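You operate a simulated robot arm through the tools that you are given. There is no shell and no other tool. Be economical: measure what you need, move in short steps, check, and stop when the job is done.

The job below is to be done with a simulated robot arm. You get a single attempt, and the scene is never put back.

TASK
Roll the green felt board flat in the cart's felt roller.
Fine: arm down, wind the sled through and back, arm up again; the board stays on the sled; leave the other boards.

The check looks at the end state, three seconds after you hand in, the way a careful person would. Anything else that was tipped, shoved, dropped, spilled or broken makes it a failure.

THE ROBOT
A 7-joint arm with a two-finger parallel gripper, fixed in place. Base frame: the origin is at the foot of the arm, x ahead of it, y to its left, z up; the work surface is at about z = 620. Lengths are in mm, angles in degrees, forces in N, time in s.
With the tool pointing down near the work surface it reaches from about 120 to 640 mm from the base axis. Its first joint turns from -66.0 to 66.0 degrees. Payload 2.4 kg.
The tool frame sits at the grasp point between the pads (the TCP): z along the fingers, y along the line on which they close. The tips reach 30 mm beyond it. Largest opening 94 mm; finger width 28, thickness 10; the body of the gripper, 50 by 96 mm, starts 55 mm behind the TCP.
Orientation is that of the tool frame in the base frame, as a unit quaternion [w, x, y, z]. With the fingers straight down and closing along the base's y, the tool's x points along the base's -x, its y along +y and its z along -z.

THE INTERFACE
- The arm moves only by the tool nudge_tool. Its arguments are lists of equal length, an entry for each row: "linear": the shift along the tool's x, y, z in mm, a list of three; "angular": the turn, a rotation vector about the tool's x, y, z in degrees, a list of three; "jaw": the gripper command, from -1 (fully open) to 1 (shut), values between in proportion. In form: {"linear": [[dx, dy, dz], ...], "angular": [[rx, ry, rz], ...], "jaw": [jaw, ...]}. A call has 1 to 8 rows; each row is the pose to reach, as a shift and turn from the pose commanded when the call began, along the tool's axes at that moment. Each row takes 0.2 s and may step no farther than 50 mm and 8.6 degrees from the row before; otherwise, or with a gripper value out of range, the whole call is refused. Where a pose cannot be reached the arm comes as near as it can. A force on the tool above 40 N (or 10 N above the force at the start of the call, whichever is more), or a blocked arm, ends the call early, and 0.2 s more pass. The fingers move at their own pace (about 153 mm/s each) and stop on an object; they squeeze with about 27 N. The grip force told is the motor's: it shows also when the fingers shut on nothing. Time passes only in rows, and 0.2 s behind the last, so rows that repeat a pose let the fingers close. It gives the time, the measured TCP pose, the force on the tool (base axes), the opening and the grip force at its end, in the units of the frame above (readings bear some noise).
- Cameras (640 x 400 px; columns grow to the right, rows downward): "scene" is fixed at [38, 473.7, 1442]; the picture's right is [-0.74, -0.67, 0.00], its down [-0.39, 0.43, -0.81] and it looks along [0.55, -0.60, -0.58] (base axes); focal length 341 px, centre (320, 200). "wrist" rides on the gripper at [-37, 0, -58] in the tool frame; the picture's right is [0.00, -1.00, 0.00], its down [0.97, 0.00, -0.24] and it looks along [0.24, 0.00, 0.97] (tool axes); focal length 218 px, centre (320, 200). There is no depth. A picture from a camera that has moved, and an enlarged one, comes with that camera's place and axes in the base frame and with its lens.
- get_image(camera): a new picture of that camera. No time passes.
- zoom(camera, box): a new picture of the part [left, top, right, bottom] of that camera's present view, enlarged. No time passes.
- close_job(): hands the job in; it is judged then, once.

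Go step by step. Nothing tells you positions but the pictures and the camera data: compare them with the known pose of the tool, close in by small moves and look again before you grip or let go. The budget is 120 turns and 68 pictures, counting those below and the enlarged ones. Unless the task says otherwise, let go and move clear before handing in, and close with one line.

The tools are called after "Emit:" as a command line: name --argument value ..., lists and objects as JSON in quotes. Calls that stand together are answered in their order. nudge_tool: Moves the arm, as the interface text tells. Its arguments: {"type":"object","properties":{"linear":{"type":"array","items":{"type":"array","items":{"type":"number"}}},"angular":{"type":"array","items":{"type":"array","items":{"type":"number"}}},"jaw":{"type":"array","items":{"type":"number"}}},"required":["linear","angular","jaw"]} The other tools are called the same way: get_image (camera) takes a picture; zoom (camera, box) takes an enlarged picture of a part of a camera's view; close_job () hands the job in.

At the start:

```text
t: 0.0
eef_pos: [371.8, -175.4, 962.4]
tcp_rot: [0.0, 0.0, 1.0, 0.0]
force: [0.2, 0.2, -0.1]
grip_width: 94.3
grip_force: 0.1
```

scene: 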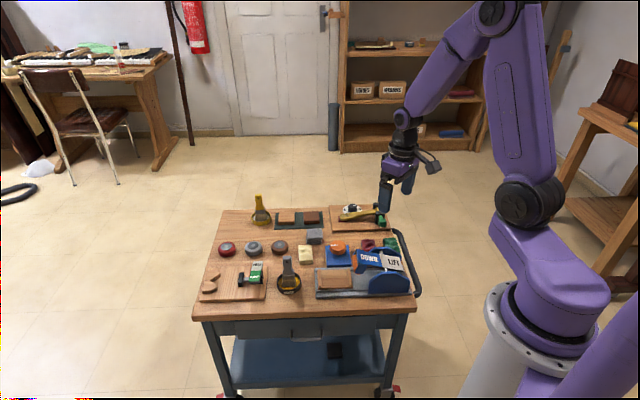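
wrist: 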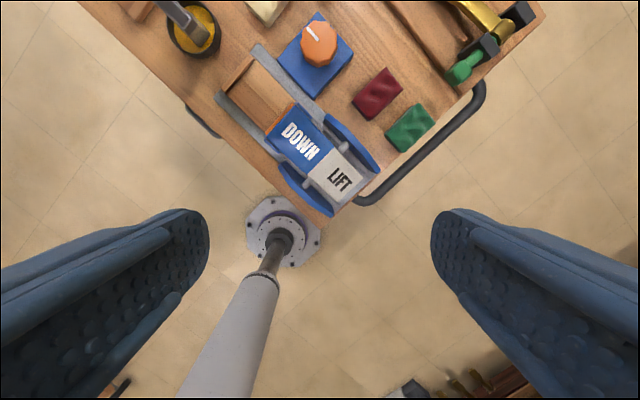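

I see a cart with a felt roller (arm labelled DOWN/LIFT), an orange knob on a blue base, and several boards. I'll enlarge the views first.

Emit:
zoom --camera "scene" --box '[300, 195, 430, 310]'

Emit:
zoom --camera "scene" --box '[190, 190, 320, 310]'

Emit:
zoom --camera "wrist" --box '[200, 0, 540, 220]'

```text
3.48 times, centred on (365, 252) of scene
camera zoom: at [38.0, 473.7, 1442.0], right [-0.74, -0.67, 0.0], down [-0.39, 0.43, -0.81], along [0.55, -0.6, -0.58], focal length 1186 px, centre (164, 17)
```

zoom: 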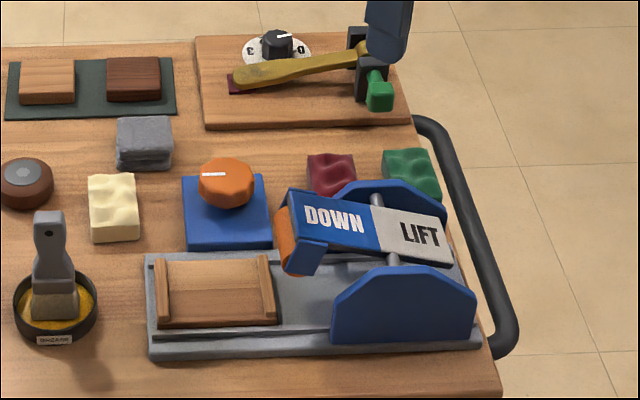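

```text
3.33 times, centred on (255, 250) of scene
camera zoom: at [38.0, 473.7, 1442.0], right [-0.74, -0.67, 0.0], down [-0.39, 0.43, -0.81], along [0.55, -0.6, -0.58], focal length 1136 px, centre (537, 33)
```

zoom: 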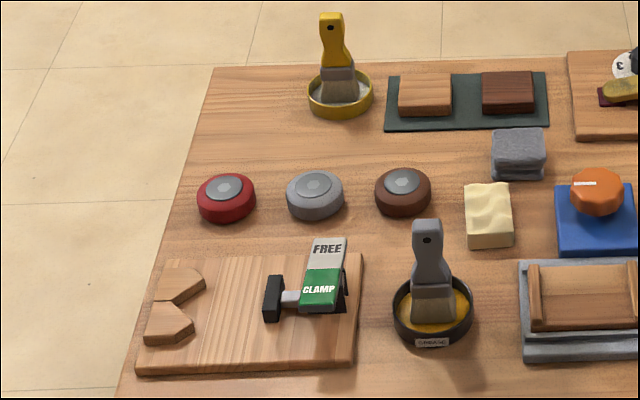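

```text
1.82 times, centred on (370, 110) of wrist
camera zoom: at [408.0, -175.5, 1022.4], right [0.0, -1.0, 0.0], down [-0.97, 0.0, 0.24], along [-0.24, 0.0, -0.97], focal length 397 px, centre (229, 364)
```

zoom: 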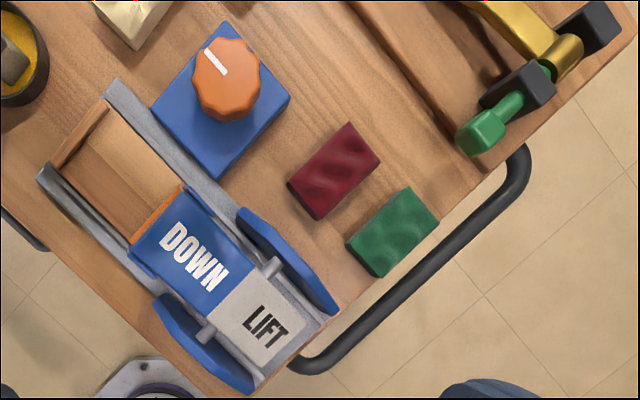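

The green wavy board is at about (438,-323) and the sled at about (482,-77). The roller axis runs near 45° to the base, and the knob is at about (548,-174). I'll turn the tool to line up with the cart and go lower for a better look.

Emit:
nudge_tool --linear '[[-6, -12, 18], [-12, -25, 37], [-19, -37, 56], [-25, -50, 75], [-32, -62, 94], [-38, -75, 112]]' --angular '[[0, 0, 8], [0, 0, 16], [0, 0, 24], [0, 0, 32], [0, 0, 40], [0, 0, 47]]' --jaw '[-1, -1, -1, -1, -1, -1]'

Emit:
get_image --camera "wrist"

```text
t: 1.4
eef_pos: [410.5, -250.3, 849.7]
tcp_rot: [-0.001, 0.399, 0.917, -0.001]
force: [0.4, 0.4, -1.1]
grip_width: 93.7
grip_force: 0.1
```

```text
62 pictures are left
camera wrist: at [433.9, -277.0, 909.5], right [-0.73, -0.68, 0.0], down [-0.66, 0.71, 0.24], along [-0.16, 0.18, -0.97], focal length 218 px, centre (320, 200)
```

wrist: 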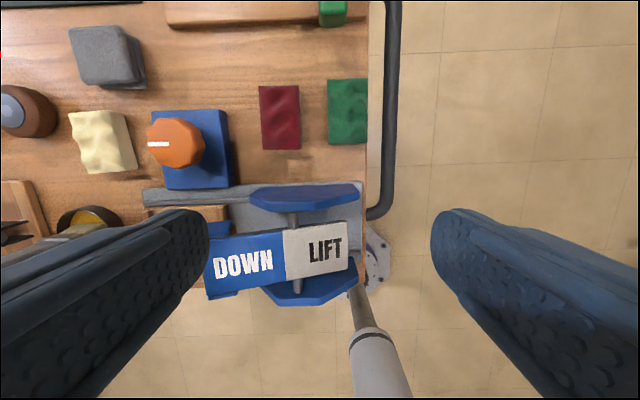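

The view is now aligned with the cart. Next I'll move over the sled and inspect it.

Emit:
nudge_tool --linear '[[26, 32, 0], [52, 64, 0], [77, 97, 0], [103, 129, 0], [129, 161, 0]]' --angular '[[0, 0, 0], [0, 0, 0], [0, 0, 0], [0, 0, 0], [0, 0, 0]]' --jaw '[-1, -1, -1, -1, -1]'

Emit:
get_image --camera "wrist"

Emit:
zoom --camera "wrist" --box '[220, 60, 460, 210]'

```text
t: 2.6
eef_pos: [439.6, -44.7, 851.4]
tcp_rot: [-0.001, 0.4, 0.917, -0.001]
force: [-0.1, 0.6, 0.0]
grip_width: 94.2
grip_force: 0.0
```

```text
61 pictures are left
camera wrist: at [464.4, -72.3, 910.7], right [-0.73, -0.68, 0.0], down [-0.66, 0.71, 0.24], along [-0.16, 0.18, -0.97], focal length 218 px, centre (320, 200)
```

wrist: 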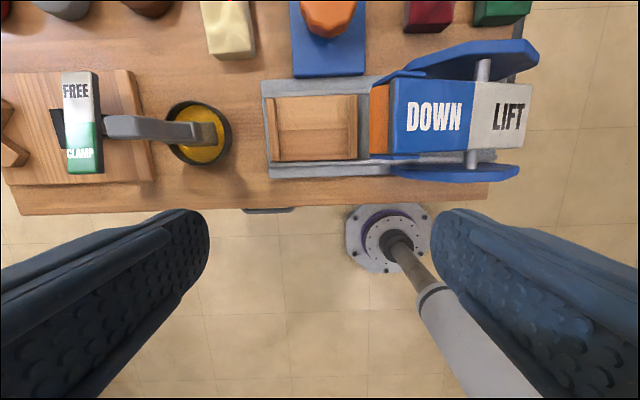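

```text
2.67 times, centred on (340, 135) of wrist
camera zoom: at [464.4, -72.3, 910.7], right [-0.73, -0.68, 0.0], down [-0.66, 0.71, 0.24], along [-0.16, 0.18, -0.97], focal length 582 px, centre (267, 373)
```

zoom: 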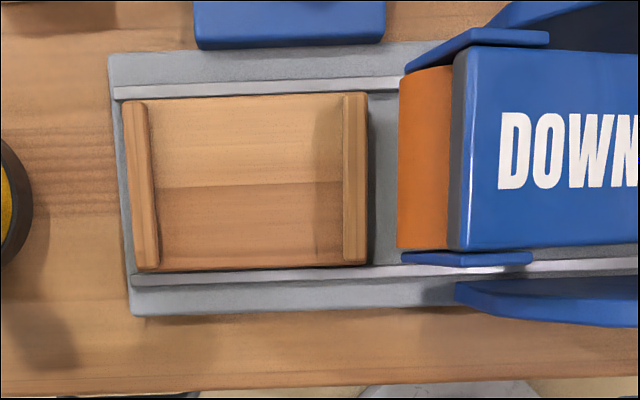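

The sled pocket is about 82 mm between strips and 72 mm across. The board is about 69 x 46 mm, so it goes in with its long side along the bed. I'll go above the green board to check clearances.

Emit:
nudge_tool --linear '[[-29, -27, 8], [-58, -55, 16], [-87, -82, 24], [-116, -110, 32], [-146, -137, 40], [-175, -165, 50], [-204, -192, 60]]' --angular '[[0, 0, 0], [0, 0, 0], [0, 0, 0], [0, 0, 0], [0, 0, 0], [0, 0, 0], [0, 0, 0]]' --jaw '[-0.4, -0.4, -0.4, -0.4, -0.4, -0.4, -0.4]'

Emit:
get_image --camera "wrist"

Emit:
zoom --camera "scene" --box '[350, 190, 440, 260]'

```text
t: 4.2
eef_pos: [438.2, -326.0, 790.3]
tcp_rot: [0.0, 0.398, 0.917, 0.0]
force: [-0.3, 0.4, 0.3]
grip_width: 65.8
grip_force: 0.1
```

```text
59 pictures are left
camera wrist: at [462.5, -352.2, 849.5], right [-0.73, -0.68, 0.0], down [-0.66, 0.71, 0.24], along [-0.16, 0.18, -0.97], focal length 218 px, centre (320, 200)
```

wrist: 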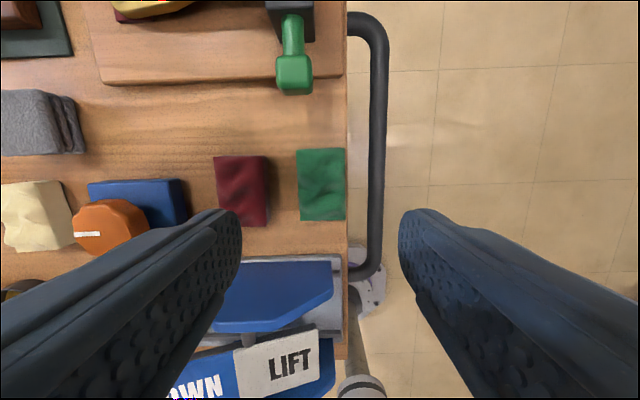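

```text
5.71 times, centred on (395, 225) of scene
camera zoom: at [38.0, 473.7, 1442.0], right [-0.74, -0.67, 0.0], down [-0.39, 0.43, -0.81], along [0.55, -0.6, -0.58], focal length 1948 px, centre (-109, 57)
```

zoom: 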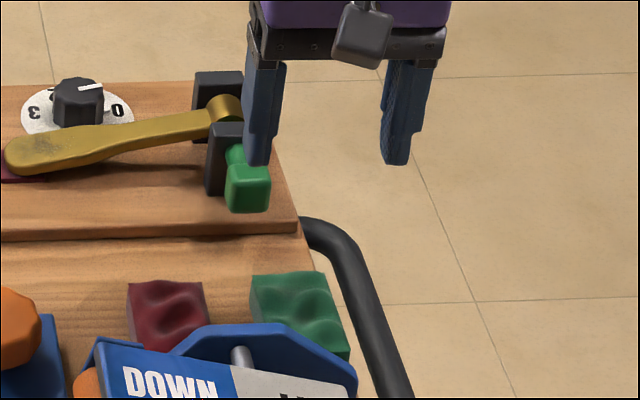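

The tool is centred over the board, and it clears the handle and the red board at an opening of about 60 mm. I'll descend.

Emit:
nudge_tool --linear '[[0, -1, 30], [0, -1, 65], [0, -1, 100], [0, -1, 120]]' --angular '[[0, 0, 0], [0, 0, 0], [0, 0, 0], [0, 0, 0]]' --jaw '[-0.3, -0.3, -0.3, -0.3]'

Emit:
get_image --camera "wrist"

Emit:
zoom --camera "scene" --box '[350, 190, 440, 260]'

```text
t: 5.2
eef_pos: [436.9, -325.2, 670.7]
tcp_rot: [0.0, 0.398, 0.917, 0.0]
force: [0.0, 0.4, 0.0]
grip_width: 60.8
grip_force: 0.0
```

```text
57 pictures are left
camera wrist: at [461.1, -352.5, 730.2], right [-0.73, -0.68, 0.0], down [-0.66, 0.71, 0.24], along [-0.16, 0.17, -0.97], focal length 218 px, centre (320, 200)
```

wrist: 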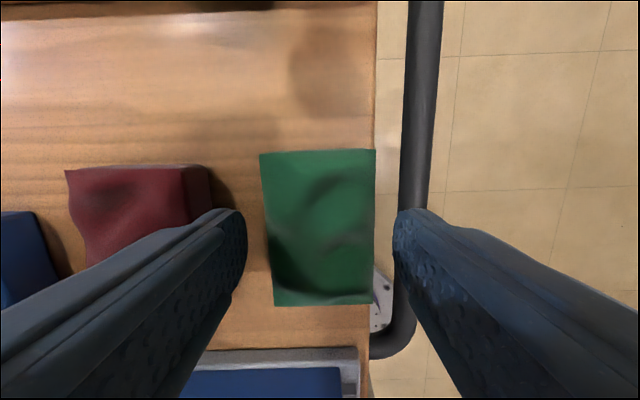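

```text
5.71 times, centred on (395, 225) of scene
camera zoom: at [38.0, 473.7, 1442.0], right [-0.74, -0.67, 0.0], down [-0.39, 0.43, -0.81], along [0.55, -0.6, -0.58], focal length 1948 px, centre (-109, 57)
```

zoom: 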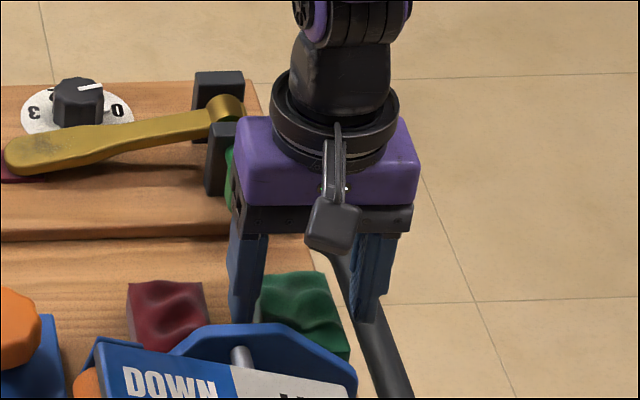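

The fingers straddle the board, but the right one is near the handle. I'll narrow to about 52 mm, lower a little more, then close.

Emit:
nudge_tool --linear '[[-3, 0, 0], [-3, 0, 0], [-3, 0, 5], [-3, 0, 10]]' --angular '[[0, 0, 0], [0, 0, 0], [0, 0, 0], [0, 0, 0]]' --jaw '[-0.11, -0.11, -0.11, -0.11]'

Emit:
nudge_tool --linear '[[0, 0, 0], [0, 0, 0], [0, 0, 0], [0, 0, 0]]' --angular '[[0, 0, 0], [0, 0, 0], [0, 0, 0], [0, 0, 0]]' --jaw '[0.1, 0.3, 0.3, 0.3]'

Emit:
get_image --camera "wrist"

```text
t: 6.2
eef_pos: [438.8, -330.1, 660.3]
tcp_rot: [0.0, 0.398, 0.917, 0.0]
force: [0.3, 0.4, -0.3]
grip_width: 51.8
grip_force: 0.1
```

```text
t: 7.2
eef_pos: [438.5, -329.8, 660.7]
tcp_rot: [0.0, 0.399, 0.917, 0.0]
force: [-0.9, 0.2, 0.9]
grip_width: 44.8
grip_force: 26.9
```

```text
55 pictures are left
camera wrist: at [463.4, -356.2, 720.5], right [-0.73, -0.68, 0.0], down [-0.66, 0.71, 0.24], along [-0.16, 0.18, -0.97], focal length 218 px, centre (320, 200)
```

wrist: 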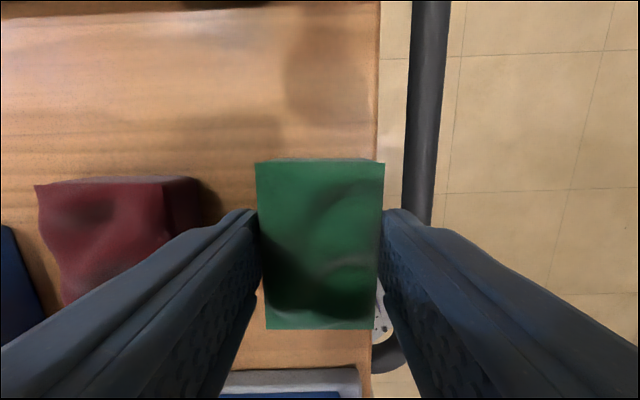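

The board is gripped at 44.8 mm. I'll lift it straight up.

Emit:
nudge_tool --linear '[[0, 0, -20], [0, 0, -55], [0, 0, -95], [0, 0, -135], [0, 0, -170]]' --angular '[[0, 0, 0], [0, 0, 0], [0, 0, 0], [0, 0, 0], [0, 0, 0]]' --jaw '[0.3, 0.3, 0.3, 0.3, 0.3]'

```text
t: 8.4
eef_pos: [439.6, -328.7, 830.3]
tcp_rot: [-0.001, 0.399, 0.917, 0.0]
force: [0.4, 0.7, 0.1]
grip_width: 45.0
grip_force: 26.5
```

Next I'll carry the board over the sled, turning it by 90° in total.

Emit:
nudge_tool --linear '[[19, 25, 0], [38, 50, 0], [57, 75, 0], [76, 100, 0], [95, 125, 0], [114, 150, 0], [133, 176, 0], [152, 201, 0]]' --angular '[[0, 0, -8], [0, 0, -16], [0, 0, -24], [0, 0, -32], [0, 0, -40], [0, 0, -48], [0, 0, -56], [0, 0, -64]]' --jaw '[0.3, 0.3, 0.3, 0.3, 0.3, 0.3, 0.3, 0.3]'

Emit:
nudge_tool --linear '[[0, 0, 0], [0, 0, 0], [0, 0, 0], [0, 0, 30]]' --angular '[[0, 0, -8], [0, 0, -16], [0, 0, -24], [0, 0, -26]]' --jaw '[0.3, 0.3, 0.3, 0.3]'

Emit:
get_image --camera "wrist"

Emit:
zoom --camera "scene" --box '[290, 200, 430, 310]'

```text
t: 10.2
eef_pos: [483.7, -78.7, 829.0]
tcp_rot: [0.001, -0.149, 0.989, 0.0]
force: [0.5, -0.1, 0.5]
grip_width: 44.5
grip_force: 26.9
```

```text
t: 11.2
eef_pos: [481.9, -82.7, 801.0]
tcp_rot: [0.0, -0.367, 0.93, 0.0]
force: [0.3, 0.2, 0.0]
grip_width: 44.7
grip_force: 27.0
```

```text
54 pictures are left
camera wrist: at [508.6, -56.6, 859.8], right [0.68, -0.73, 0.0], down [-0.71, -0.66, 0.24], along [-0.18, -0.16, -0.97], focal length 218 px, centre (320, 200)
```

wrist: 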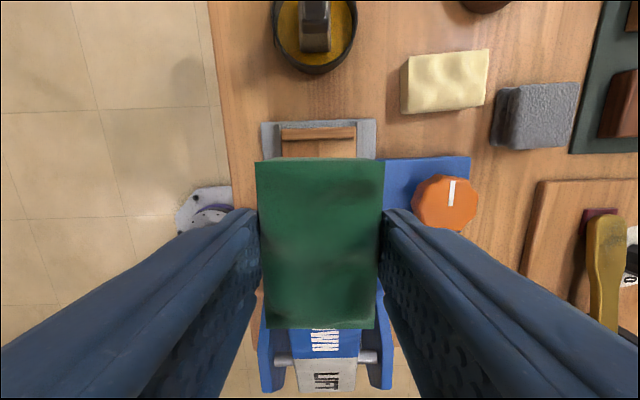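

```text
3.64 times, centred on (360, 255) of scene
camera zoom: at [38.0, 473.7, 1442.0], right [-0.74, -0.67, 0.0], down [-0.39, 0.43, -0.81], along [0.55, -0.6, -0.58], focal length 1239 px, centre (174, 0)
```

zoom: 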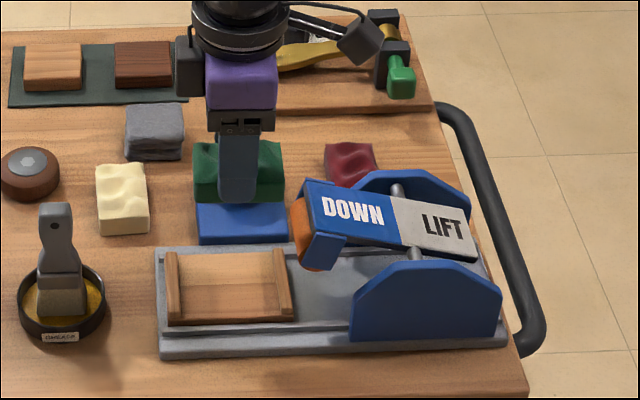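

The board is lined up over the sled, about 4 mm too far towards the roller. I'll correct that and come down part-way.

Emit:
nudge_tool --linear '[[-2, 0, 30], [-4, 0, 60], [-4, 0, 90], [-4, 0, 105]]' --angular '[[0, 0, 0], [0, 0, 0], [0, 0, 0], [0, 0, 0]]' --jaw '[0.3, 0.3, 0.3, 0.3]'

Emit:
get_image --camera "wrist"

Emit:
zoom --camera "scene" --box '[310, 220, 400, 310]'

```text
t: 12.2
eef_pos: [487.2, -79.3, 695.6]
tcp_rot: [0.0, -0.368, 0.93, 0.0]
force: [0.6, -0.4, 0.3]
grip_width: 44.8
grip_force: 27.0
```

```text
52 pictures are left
camera wrist: at [512.6, -53.7, 755.6], right [0.68, -0.73, 0.0], down [-0.71, -0.66, 0.24], along [-0.17, -0.16, -0.97], focal length 218 px, centre (320, 200)
```

wrist: 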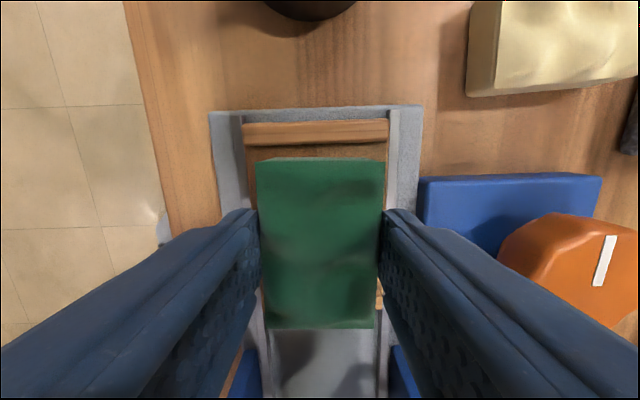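

```text
4.44 times, centred on (355, 265) of scene
camera zoom: at [38.0, 473.7, 1442.0], right [-0.74, -0.67, 0.0], down [-0.39, 0.43, -0.81], along [0.55, -0.6, -0.58], focal length 1515 px, centre (164, -89)
```

zoom: 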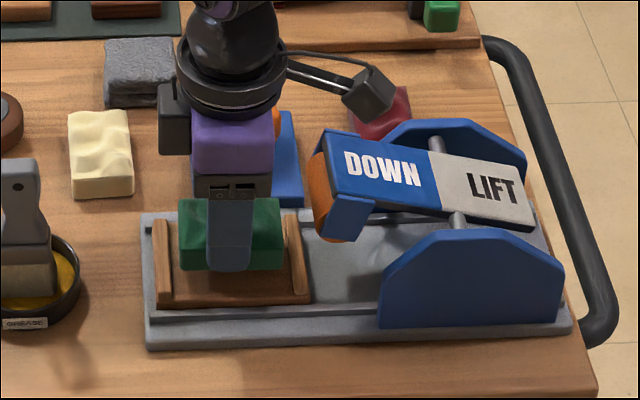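

The alignment is good. I'll lower in small steps until there's contact.

Emit:
nudge_tool --linear '[[1.5, 1, 4], [1.5, 1, 7], [1.5, 1, 9], [1.5, 1, 11]]' --angular '[[0, 0, 0], [0, 0, 0], [0, 0, 0], [0, 0, 0]]' --jaw '[0.3, 0.3, 0.3, 0.3]'

Emit:
zoom --camera "scene" --box '[310, 230, 390, 300]'

```text
t: 13.2
eef_pos: [484.8, -79.4, 684.6]
tcp_rot: [0.0, -0.367, 0.93, 0.0]
force: [-1.3, 0.4, 0.8]
grip_width: 44.6
grip_force: 27.3
```

```text
5.71 times, centred on (350, 265) of scene
camera zoom: at [38.0, 473.7, 1442.0], right [-0.74, -0.67, 0.0], down [-0.39, 0.43, -0.81], along [0.55, -0.6, -0.58], focal length 1948 px, centre (149, -171)
```

zoom: 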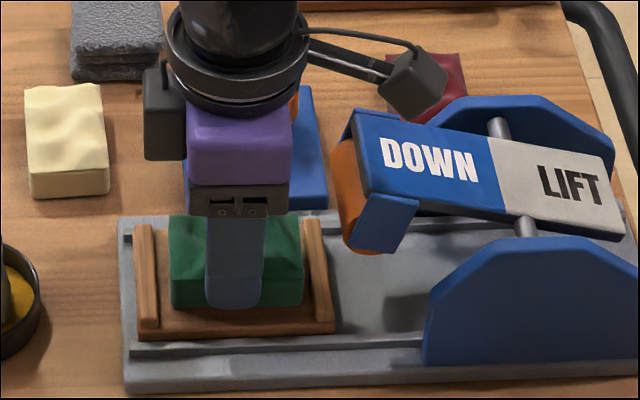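

It hasn't touched down yet, so I'll continue.

Emit:
nudge_tool --linear '[[0, 0, 2], [0, 0, 4], [0, 0, 5], [0, 0, 6]]' --angular '[[0, 0, 0], [0, 0, 0], [0, 0, 0], [0, 0, 0]]' --jaw '[0.3, 0.3, 0.3, 0.3]'

```text
t: 14.2
eef_pos: [484.7, -80.1, 681.0]
tcp_rot: [0.0, -0.367, 0.93, -0.001]
force: [-2.1, 1.3, 32.2]
grip_width: 45.0
grip_force: 26.9
```

Contact is at TCP z≈681, so the sled top is at about 640. I'll ease the pressure and release.

Emit:
nudge_tool --linear '[[0, 0, -4], [0, 0, -4], [0, 0, -4], [0, 0, -4]]' --angular '[[0, 0, 0], [0, 0, 0], [0, 0, 0], [0, 0, 0]]' --jaw '[0.3, -0.15, -0.2, -0.2]'

Emit:
nudge_tool --linear '[[0, 0, -20], [0, 0, -60], [0, 0, -100], [0, 0, -140]]' --angular '[[0, 0, 0], [0, 0, 0], [0, 0, 0], [0, 0, 0]]' --jaw '[-0.2, -0.2, -0.2, -0.2]'

Emit:
get_image --camera "wrist"

Emit:
zoom --camera "scene" --box '[310, 225, 410, 305]'

```text
t: 15.2
eef_pos: [485.2, -79.4, 683.9]
tcp_rot: [0.0, -0.366, 0.931, 0.0]
force: [-0.1, -0.2, -0.2]
grip_width: 56.5
grip_force: 0.1
```

```text
t: 16.2
eef_pos: [483.3, -77.5, 823.7]
tcp_rot: [0.0, -0.366, 0.931, 0.0]
force: [0.9, 0.2, 0.8]
grip_width: 56.5
grip_force: 0.1
```

```text
49 pictures are left
camera wrist: at [508.7, -52.4, 882.8], right [0.68, -0.73, 0.0], down [-0.71, -0.66, 0.24], along [-0.18, -0.16, -0.97], focal length 218 px, centre (320, 200)
```

wrist: 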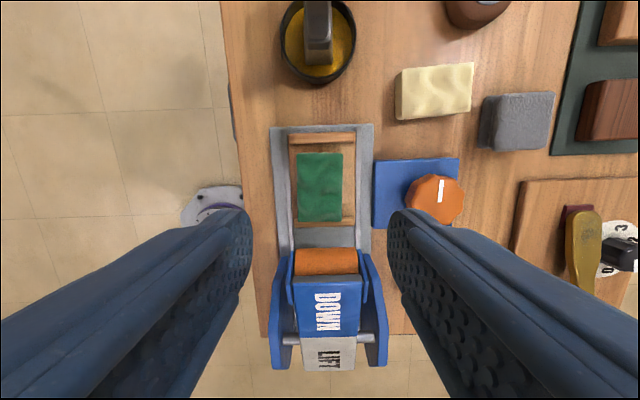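

```text
5.00 times, centred on (360, 265) of scene
camera zoom: at [38.0, 473.7, 1442.0], right [-0.74, -0.67, 0.0], down [-0.39, 0.43, -0.81], along [0.55, -0.6, -0.58], focal length 1704 px, centre (120, -125)
```

zoom: 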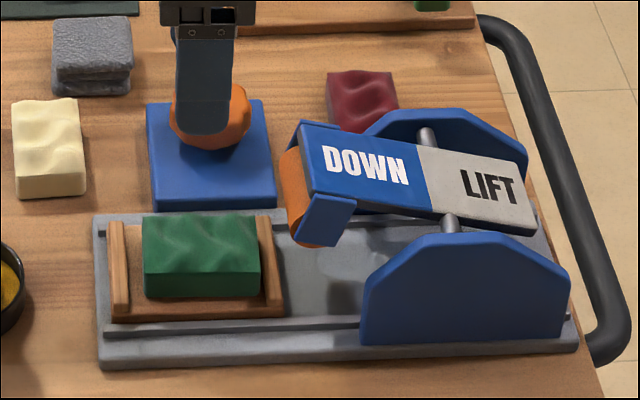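

The board sits in the sled. The DOWN pad is at about (413,-147,728) and the LIFT pad at about (361,-195,712). I'll shut the fingers and go above the DOWN pad.

Emit:
nudge_tool --linear '[[30, -1, 0], [60, -2, 0], [88, -2.5, 0], [88, -2.5, 30], [88, -2.5, 50]]' --angular '[[0, 0, 0], [0, 0, 0], [0, 0, 0], [0, 0, 0], [0, 0, 0]]' --jaw '[1, 1, 1, 1, 1]'

Emit:
get_image --camera "wrist"

Emit:
zoom --camera "scene" --box '[310, 225, 410, 305]'

```text
t: 17.4
eef_pos: [420.9, -140.5, 771.5]
tcp_rot: [0.0, -0.367, 0.93, 0.0]
force: [0.5, 0.3, -0.4]
grip_width: 0.0
grip_force: 27.0
```

```text
47 pictures are left
camera wrist: at [446.9, -115.0, 831.3], right [0.68, -0.73, 0.0], down [-0.71, -0.66, 0.24], along [-0.17, -0.16, -0.97], focal length 218 px, centre (320, 200)
```

wrist: 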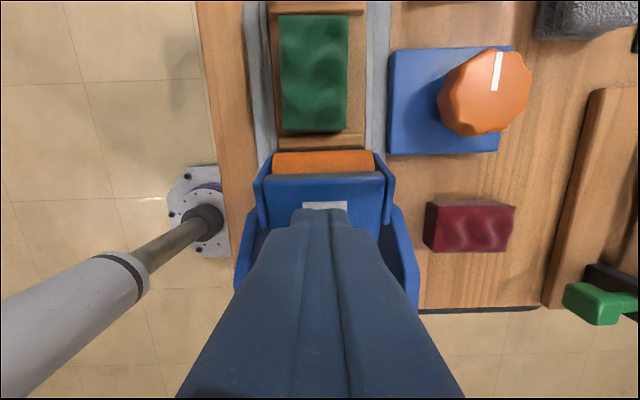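

```text
5.00 times, centred on (360, 265) of scene
camera zoom: at [38.0, 473.7, 1442.0], right [-0.74, -0.67, 0.0], down [-0.39, 0.43, -0.81], along [0.55, -0.6, -0.58], focal length 1704 px, centre (120, -125)
```

zoom: 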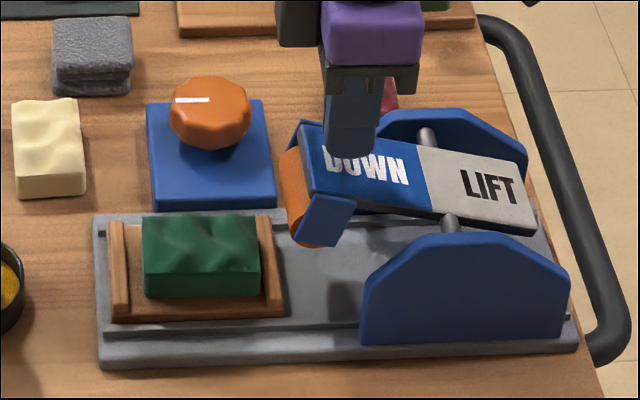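

The tip is just over the DOWN pad, so I'll press down gradually.

Emit:
nudge_tool --linear '[[0, 0, 5], [0, 0, 10], [0, 0, 15], [0, 0, 20], [0, 0, 25], [0, 0, 30], [0, 0, 35]]' --angular '[[0, 0, 0], [0, 0, 0], [0, 0, 0], [0, 0, 0], [0, 0, 0], [0, 0, 0], [0, 0, 0]]' --jaw '[1, 1, 1, 1, 1, 1, 1]'

Emit:
zoom --camera "scene" --box '[310, 225, 410, 305]'

```text
t: 19.0
eef_pos: [420.7, -140.3, 741.9]
tcp_rot: [0.0, -0.367, 0.93, 0.0]
force: [-3.2, 1.6, 15.5]
grip_width: 0.0
grip_force: 27.0
stopped in row 7: the force on the tool passed its limit (the readings are from after the stop); the commanded pose is now the measured one
```

```text
5.00 times, centred on (360, 265) of scene
camera zoom: at [37.7, 473.8, 1442.0], right [-0.74, -0.67, 0.0], down [-0.39, 0.43, -0.82], along [0.55, -0.6, -0.58], focal length 1704 px, centre (120, -125)
```

zoom: 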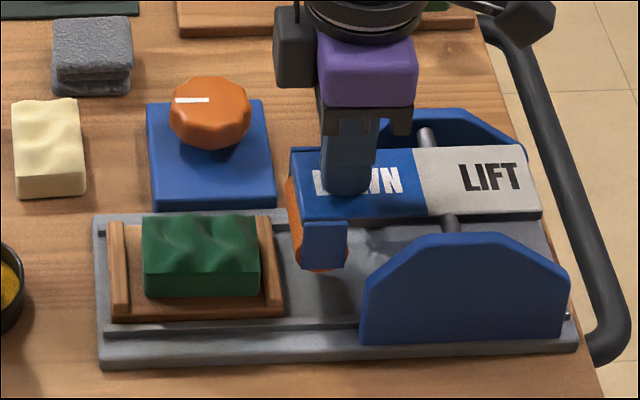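

The arm moved down to about level and met a stop. I'll press once more to confirm, then back off.

Emit:
nudge_tool --linear '[[0, 0, 3], [0, 0, 5], [0, 0, 7]]' --angular '[[0, 0, 0], [0, 0, 0], [0, 0, 0]]' --jaw '[1, 1, 1]'

Emit:
nudge_tool --linear '[[0, 0, -10], [0, 0, -40], [0, 0, -70]]' --angular '[[0, 0, 0], [0, 0, 0], [0, 0, 0]]' --jaw '[1, 1, 1]'

Emit:
zoom --camera "scene" --box '[310, 225, 410, 305]'

Emit:
get_image --camera "wrist"

```text
t: 19.3
eef_pos: [420.5, -142.1, 741.8]
tcp_rot: [-0.001, -0.366, 0.931, 0.0]
force: [-3.4, 0.3, 12.7]
grip_width: 0.0
grip_force: 26.8
stopped in row 1: the force on the tool passed its limit (the readings are from after the stop); the commanded pose is now the measured one
```

```text
t: 20.1
eef_pos: [421.9, -142.4, 812.3]
tcp_rot: [-0.001, -0.366, 0.93, 0.0]
force: [-0.1, -0.5, 0.2]
grip_width: 0.0
grip_force: 27.0
```

```text
5.00 times, centred on (360, 265) of scene
camera zoom: at [38.0, 473.7, 1442.0], right [-0.74, -0.67, 0.0], down [-0.39, 0.43, -0.81], along [0.55, -0.6, -0.58], focal length 1704 px, centre (120, -125)
```

zoom: 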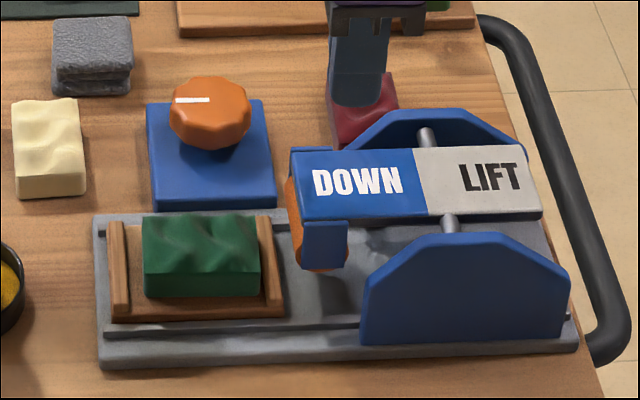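

```text
43 pictures are left
camera wrist: at [447.3, -115.0, 871.5], right [0.68, -0.73, 0.0], down [-0.71, -0.66, 0.24], along [-0.18, -0.16, -0.97], focal length 218 px, centre (320, 200)
```

wrist: 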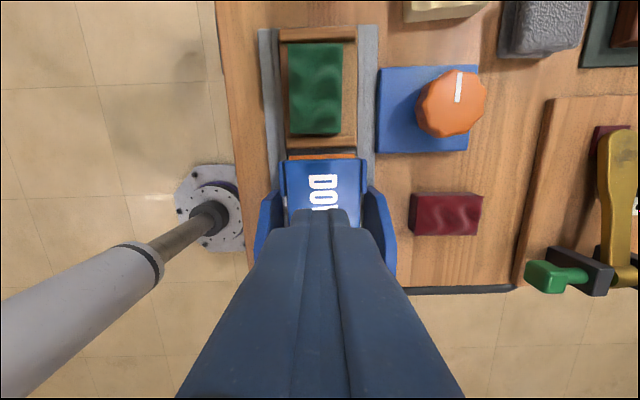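

The roller arm stays down. Next is the orange winding knob, at about (551,-171) with its top near z 670. I'll go above it with open fingers.

Emit:
nudge_tool --linear '[[-19, -27, 0], [-38, -54, 0], [-56, -81, 0], [-75, -109, 0], [-75, -109, 30], [-75, -109, 50]]' --angular '[[0, 0, 0], [0, 0, 0], [0, 0, 0], [0, 0, 0], [0, 0, 0], [0, 0, 0]]' --jaw '[-0.8, -0.8, -0.8, -0.8, -0.8, -0.8]'

Emit:
get_image --camera "wrist"

Emit:
zoom --camera "scene" --box '[290, 205, 390, 275]'

```text
t: 21.5
eef_pos: [550.6, -169.3, 760.5]
tcp_rot: [-0.001, -0.366, 0.93, 0.0]
force: [0.9, 0.3, -0.3]
grip_width: 84.7
grip_force: 0.1
```

```text
42 pictures are left
camera wrist: at [577.2, -143.6, 820.2], right [0.68, -0.73, 0.0], down [-0.71, -0.66, 0.24], along [-0.18, -0.16, -0.97], focal length 218 px, centre (320, 200)
```

wrist: 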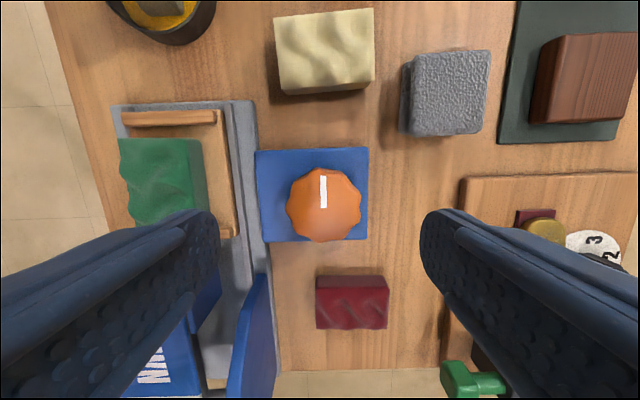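

```text
5.71 times, centred on (340, 240) of scene
camera zoom: at [38.0, 473.7, 1442.0], right [-0.74, -0.67, 0.0], down [-0.39, 0.43, -0.81], along [0.55, -0.6, -0.58], focal length 1948 px, centre (206, -29)
```

zoom: 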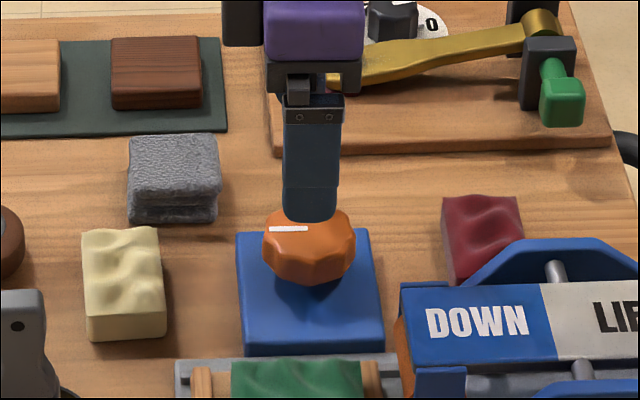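

The knob is 52 mm across and offset from the tool by about (+3,-3). I'll centre on it, descend and grip.

Emit:
nudge_tool --linear '[[3, -3, 0], [3, -3, 30], [3, -3, 55], [3, -3, 78]]' --angular '[[0, 0, 0], [0, 0, 0], [0, 0, 0], [0, 0, 0]]' --jaw '[-0.55, -0.55, -0.55, -0.55]'

Emit:
get_image --camera "wrist"

```text
t: 22.5
eef_pos: [550.6, -174.3, 683.0]
tcp_rot: [-0.001, -0.367, 0.93, 0.001]
force: [0.7, -1.0, -0.5]
grip_width: 72.7
grip_force: 0.1
```

```text
40 pictures are left
camera wrist: at [577.4, -148.2, 742.4], right [0.68, -0.73, 0.0], down [-0.71, -0.66, 0.24], along [-0.18, -0.16, -0.97], focal length 218 px, centre (320, 200)
```

wrist: 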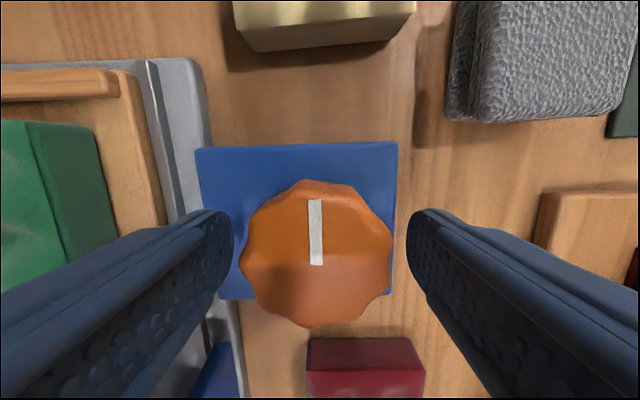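

It's well centred. I'll grip and turn clockwise from above as a trial.

Emit:
nudge_tool --linear '[[0, 0, 0], [0, 0, 0], [0, 0, 0]]' --angular '[[0, 0, 0], [0, 0, 0], [0, 0, 0]]' --jaw '[0.3, 0.3, 0.3]'

Emit:
nudge_tool --linear '[[0, 0, 0], [0, 0, 0], [0, 0, 0], [0, 0, 0]]' --angular '[[0, 0, 8], [0, 0, 16], [0, 0, 24], [0, 0, 32]]' --jaw '[0.3, 0.3, 0.3, 0.3]'

Emit:
get_image --camera "wrist"

Emit:
zoom --camera "scene" --box '[300, 225, 400, 295]'

```text
t: 23.3
eef_pos: [550.6, -173.1, 683.1]
tcp_rot: [0.0, -0.367, 0.93, 0.001]
force: [-2.1, 3.8, -2.9]
grip_width: 51.3
grip_force: 44.4
```

```text
t: 24.3
eef_pos: [552.1, -173.9, 683.2]
tcp_rot: [-0.001, -0.095, 0.996, 0.0]
force: [0.2, 4.2, -8.4]
grip_width: 51.5
grip_force: 45.1
```

```text
39 pictures are left
camera wrist: at [586.3, -166.7, 742.3], right [0.19, -0.98, 0.0], down [-0.95, -0.18, 0.24], along [-0.24, -0.05, -0.97], focal length 218 px, centre (320, 200)
```

wrist: 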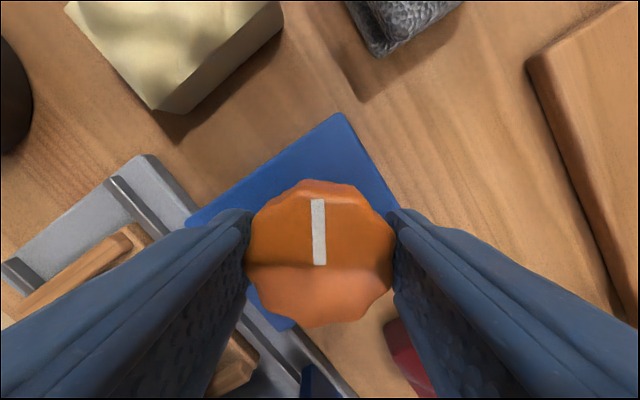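

```text
5.71 times, centred on (350, 260) of scene
camera zoom: at [38.1, 473.8, 1442.0], right [-0.74, -0.67, 0.0], down [-0.39, 0.43, -0.81], along [0.55, -0.6, -0.58], focal length 1948 px, centre (149, -143)
```

zoom: 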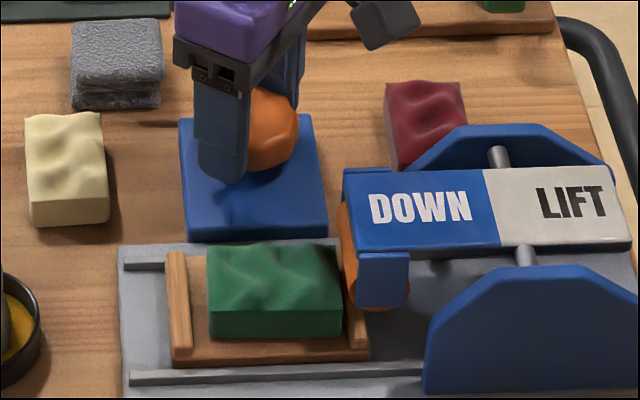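

Clockwise winds the sled toward the roller, about 17 mm per 32°. I'll continue turning.

Emit:
nudge_tool --linear '[[0, 0, 0], [0, 0, 0], [0, 0, 0], [0, 0, 0], [0, 0, 0], [0, 0, 0], [0, 0, 0], [0, 0, 0]]' --angular '[[0, 0, 8], [0, 0, 16], [0, 0, 24], [0, 0, 32], [0, 0, 40], [0, 0, 48], [0, 0, 56], [0, 0, 64]]' --jaw '[0.3, 0.3, 0.3, 0.3, 0.3, 0.3, 0.3, 0.3]'

Emit:
zoom --camera "scene" --box '[300, 225, 400, 295]'

```text
t: 26.1
eef_pos: [551.3, -176.1, 683.4]
tcp_rot: [-0.001, 0.449, 0.894, -0.001]
force: [3.9, -12.4, -15.4]
grip_width: 51.3
grip_force: 45.0
```

```text
5.71 times, centred on (350, 260) of scene
camera zoom: at [38.3, 473.4, 1442.1], right [-0.74, -0.67, 0.0], down [-0.39, 0.43, -0.81], along [0.55, -0.6, -0.58], focal length 1948 px, centre (149, -143)
```

zoom: 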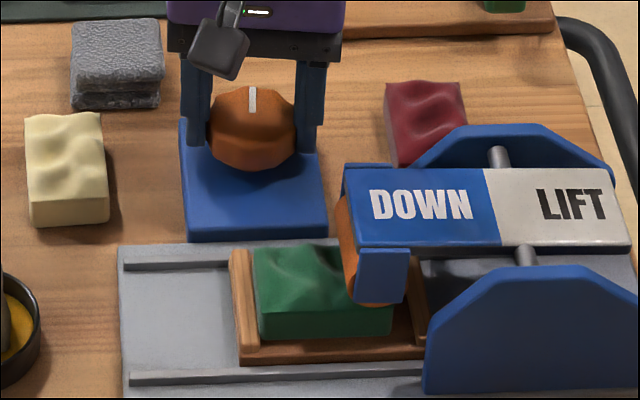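

The sled is running under the roller properly, at about 0.53 mm per degree. I'll keep turning.

Emit:
nudge_tool --linear '[[0, 0, 0], [0, 0, 0], [0, 0, 0], [0, 0, 0], [0, 0, 0], [0, 0, 0]]' --angular '[[0, 0, 7], [0, 0, 14], [0, 0, 21], [0, 0, 28], [0, 0, 35], [0, 0, 42]]' --jaw '[0.3, 0.3, 0.3, 0.3, 0.3, 0.3]'

Emit:
zoom --camera "scene" --box '[300, 225, 400, 295]'

```text
t: 27.5
eef_pos: [550.3, -176.4, 682.4]
tcp_rot: [-0.001, 0.739, 0.674, -0.002]
force: [-6.3, -17.4, 1.1]
grip_width: 51.4
grip_force: 44.9
```

```text
5.71 times, centred on (350, 260) of scene
camera zoom: at [37.8, 473.4, 1442.1], right [-0.74, -0.67, 0.0], down [-0.39, 0.43, -0.81], along [0.55, -0.6, -0.58], focal length 1948 px, centre (149, -143)
```

zoom: 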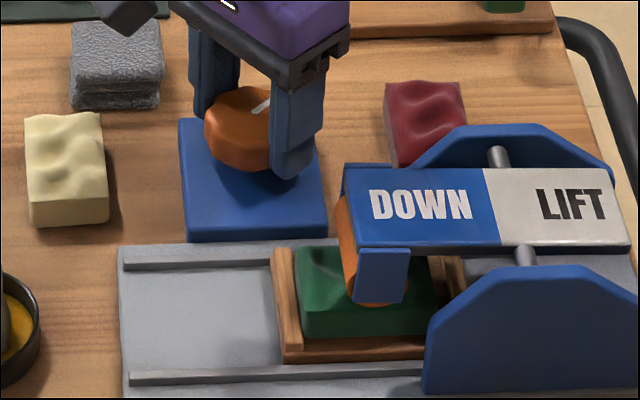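

The wrist still has range, so I'll turn further.

Emit:
nudge_tool --linear '[[0, 0, 0], [0, 0, 0], [0, 0, 0], [0, 0, 0], [0, 0, 0], [0, 0, 0]]' --angular '[[0, 0, 7], [0, 0, 14], [0, 0, 21], [0, 0, 28], [0, 0, 35], [0, 0, 42]]' --jaw '[0.3, 0.3, 0.3, 0.3, 0.3, 0.3]'

Emit:
zoom --camera "scene" --box '[300, 225, 400, 295]'

```text
t: 28.9
eef_pos: [548.8, -175.6, 684.1]
tcp_rot: [-0.002, 0.931, 0.364, -0.002]
force: [-21.1, -11.6, 13.6]
grip_width: 51.4
grip_force: 45.2
```

```text
5.71 times, centred on (350, 260) of scene
camera zoom: at [37.3, 473.6, 1442.1], right [-0.74, -0.67, 0.0], down [-0.39, 0.43, -0.82], along [0.55, -0.6, -0.58], focal length 1948 px, centre (149, -143)
```

zoom: 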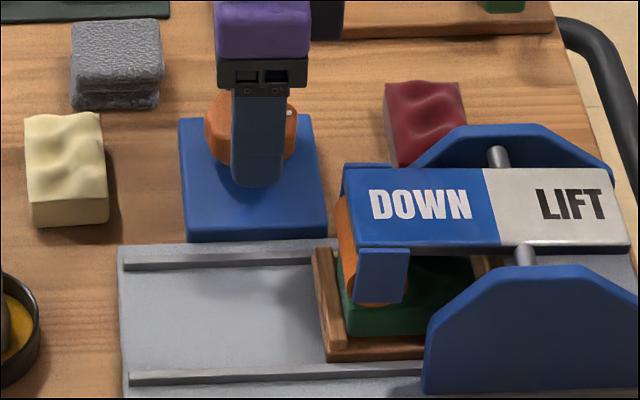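

The board is about half-way through. I'll relieve the side load with a small shift and keep turning.

Emit:
nudge_tool --linear '[[-2, 0, 0], [-2.5, 0, 0], [-2.5, 0, 0], [-2.5, 0, 0], [-2.5, 0, 0], [-2.5, 0, 0]]' --angular '[[0, 0, 7], [0, 0, 14], [0, 0, 21], [0, 0, 28], [0, 0, 35], [0, 0, 42]]' --jaw '[0.3, 0.3, 0.3, 0.3, 0.3, 0.3]'

Emit:
zoom --camera "scene" --box '[300, 225, 400, 295]'

```text
t: 30.3
eef_pos: [550.0, -174.4, 683.7]
tcp_rot: [0.0, 1.0, 0.009, 0.0]
force: [-0.6, 3.4, 2.9]
grip_width: 51.2
grip_force: 44.9
```

```text
5.71 times, centred on (350, 260) of scene
camera zoom: at [37.9, 473.8, 1442.0], right [-0.74, -0.67, 0.0], down [-0.39, 0.43, -0.81], along [0.55, -0.6, -0.58], focal length 1948 px, centre (149, -143)
```

zoom: 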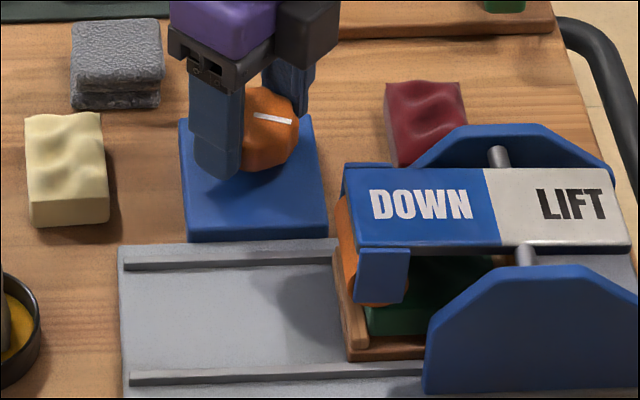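

Turned about 222° so far and the forces are low. I'll continue toward the end of travel.

Emit:
nudge_tool --linear '[[0, 0, 0], [0, 0, 0], [0, 0, 0], [0, 0, 0], [0, 0, 0], [0, 0, 0]]' --angular '[[0, 0, 7], [0, 0, 14], [0, 0, 21], [0, 0, 28], [0, 0, 35], [0, 0, 42]]' --jaw '[0.3, 0.3, 0.3, 0.3, 0.3, 0.3]'

Emit:
zoom --camera "scene" --box '[300, 225, 400, 295]'

Emit:
get_image --camera "wrist"

```text
t: 31.2
eef_pos: [552.5, -175.7, 682.5]
tcp_rot: [0.002, 0.988, -0.157, -0.009]
force: [-4.0, -0.5, 7.3]
grip_width: 51.0
grip_force: 44.2
out of reach, approached as far as the arm can: row 4
stopped in row 4: the force on the tool passed its limit (the readings are from after the stop); the commanded pose is now the measured one
```

```text
5.71 times, centred on (350, 260) of scene
camera zoom: at [37.8, 473.7, 1442.0], right [-0.74, -0.67, 0.0], down [-0.39, 0.43, -0.81], along [0.55, -0.6, -0.58], focal length 1948 px, centre (149, -143)
```

zoom: 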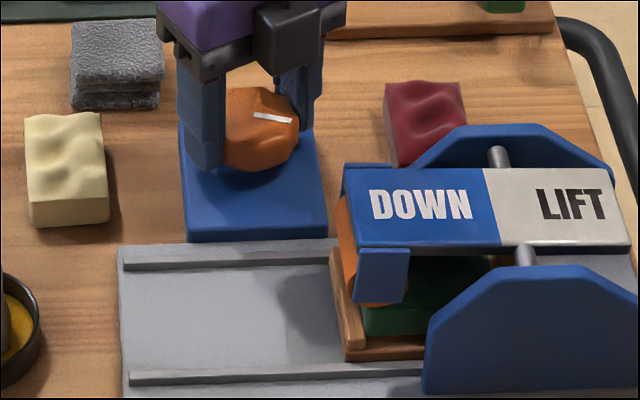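

```text
32 pictures are left
camera wrist: at [516.5, -163.1, 742.0], right [0.31, 0.95, -0.01], down [0.93, -0.3, 0.22], along [0.21, -0.07, -0.97], focal length 218 px, centre (320, 200)
```

wrist: 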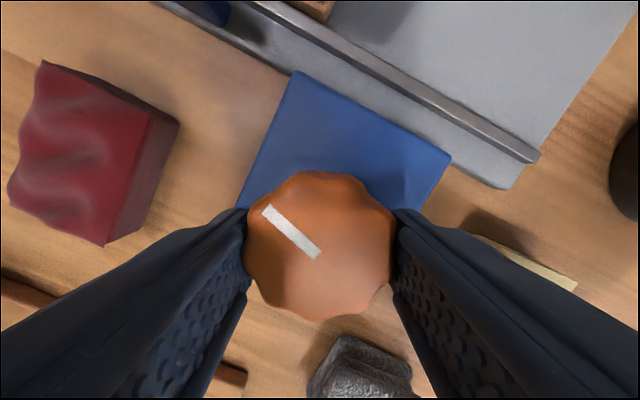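

The wrist hit its limit and the fingers slipped. The sled has moved about 110 mm, and the pointer shows the knob turned about 187°. I'll open, turn the tool back, re-grip and feel for the end of travel.

Emit:
nudge_tool --linear '[[0, 0, 0], [0, 0, 0], [0, 0, 0]]' --angular '[[0, 0, 0], [0, 0, 0], [0.3, 1, 0]]' --jaw '[-0.5, -0.5, -0.5]'

Emit:
nudge_tool --linear '[[0, 0, 0], [0, 0, 0], [0, 0, 0], [0, 0, 0], [0, 0, 0], [0, 0, 0], [0, 0, 0], [0, 0, 0]]' --angular '[[0, 0, -8], [0, 0, -16], [0, 0, -24], [0, 0, -32], [0, 0, -40], [0, 0, -48], [0, 0, -56], [0, 0, -64]]' --jaw '[-0.5, -0.5, -0.5, -0.5, -0.5, -0.5, -0.5, -0.5]'

Emit:
get_image --camera "wrist"

Emit:
zoom --camera "scene" --box '[300, 225, 400, 295]'

```text
t: 32.0
eef_pos: [552.2, -174.3, 682.7]
tcp_rot: [0.002, 0.988, -0.156, 0.0]
force: [-0.1, 0.2, -0.1]
grip_width: 70.8
grip_force: 0.1
```

```text
t: 33.8
eef_pos: [552.9, -174.9, 681.8]
tcp_rot: [0.001, 0.92, 0.393, 0.0]
force: [-0.4, -0.4, 0.3]
grip_width: 70.5
grip_force: 0.1
```

```text
31 pictures are left
camera wrist: at [525.2, -201.0, 740.5], right [-0.72, 0.69, 0.0], down [0.67, 0.7, 0.24], along [0.17, 0.17, -0.97], focal length 218 px, centre (320, 200)
```

wrist: 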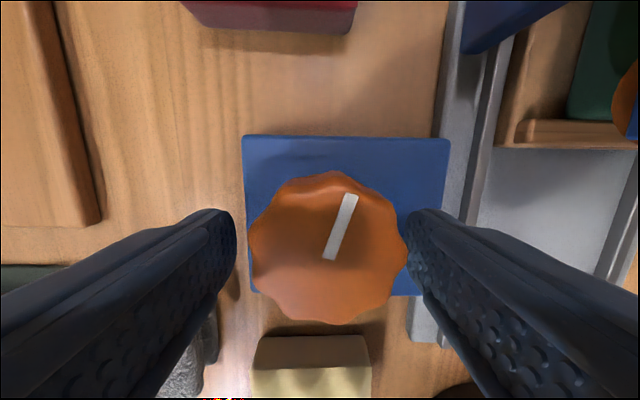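

```text
5.71 times, centred on (350, 260) of scene
camera zoom: at [38.0, 473.7, 1442.0], right [-0.74, -0.67, 0.0], down [-0.39, 0.43, -0.81], along [0.55, -0.6, -0.58], focal length 1948 px, centre (149, -143)
```

zoom: 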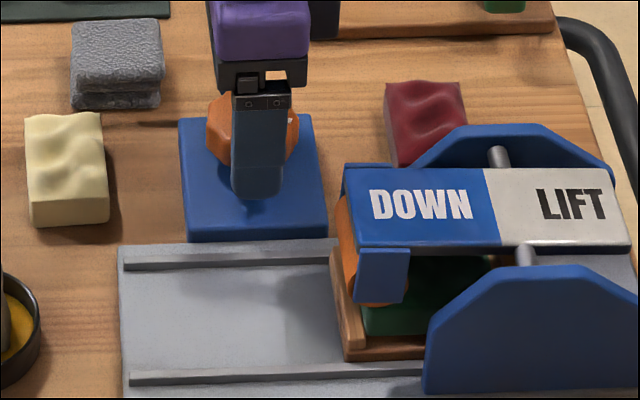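

The knob stands at about 196° and its centre is about (549.5,-174.4). I'll re-centre, grip, and turn further clockwise to see if it goes on.

Emit:
nudge_tool --linear '[[-2, -2.8, 0], [-2, -2.8, 0], [-2, -2.8, 0], [-2, -2.8, 0]]' --angular '[[0, 0, 0], [0, 0, 0], [0, 0, 0], [0, 0, 0]]' --jaw '[-0.5, 0.3, 0.3, 0.3]'

Emit:
nudge_tool --linear '[[0, 0, 0], [0, 0, 0], [0, 0, 0], [0, 0, 0], [0, 0, 0]]' --angular '[[0, 0, 6], [0, 0, 12], [0, 0, 18], [0, 0, 24], [0, 0, 24]]' --jaw '[0.3, 0.3, 0.3, 0.3, 0.3]'

Emit:
get_image --camera "wrist"

Emit:
zoom --camera "scene" --box '[300, 225, 400, 295]'

```text
t: 34.8
eef_pos: [548.9, -174.0, 682.2]
tcp_rot: [0.001, 0.92, 0.391, 0.0]
force: [3.7, 0.0, -2.3]
grip_width: 51.5
grip_force: 44.8
```

```text
t: 36.0
eef_pos: [550.4, -174.1, 680.9]
tcp_rot: [0.001, 0.982, 0.189, 0.001]
force: [1.5, -2.3, 1.4]
grip_width: 51.6
grip_force: 44.6
```

```text
29 pictures are left
camera wrist: at [513.3, -187.8, 741.0], right [-0.37, 0.93, 0.0], down [0.9, 0.36, 0.24], along [0.22, 0.09, -0.97], focal length 218 px, centre (320, 200)
```

wrist: 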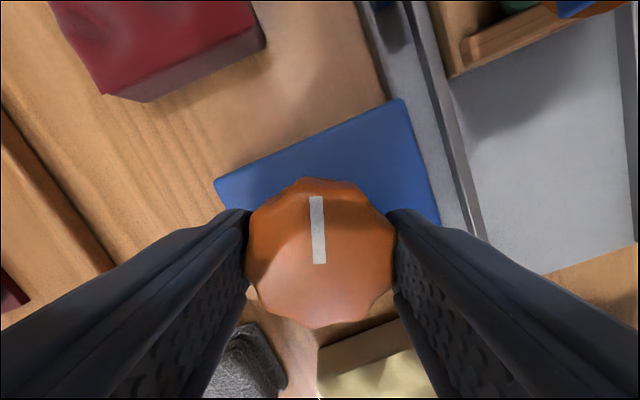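

```text
5.71 times, centred on (350, 260) of scene
camera zoom: at [38.0, 473.7, 1442.0], right [-0.74, -0.67, 0.0], down [-0.39, 0.43, -0.81], along [0.55, -0.6, -0.58], focal length 1948 px, centre (149, -143)
```

zoom: 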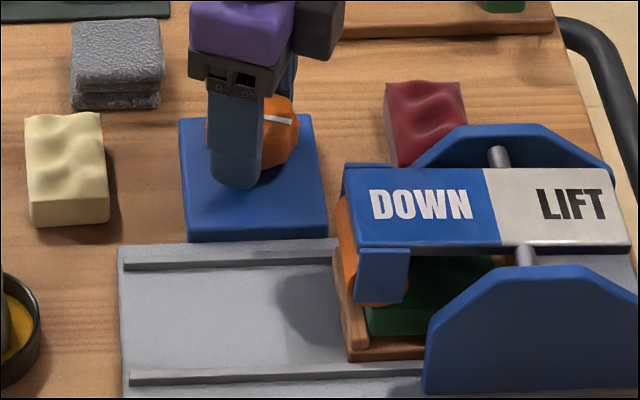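

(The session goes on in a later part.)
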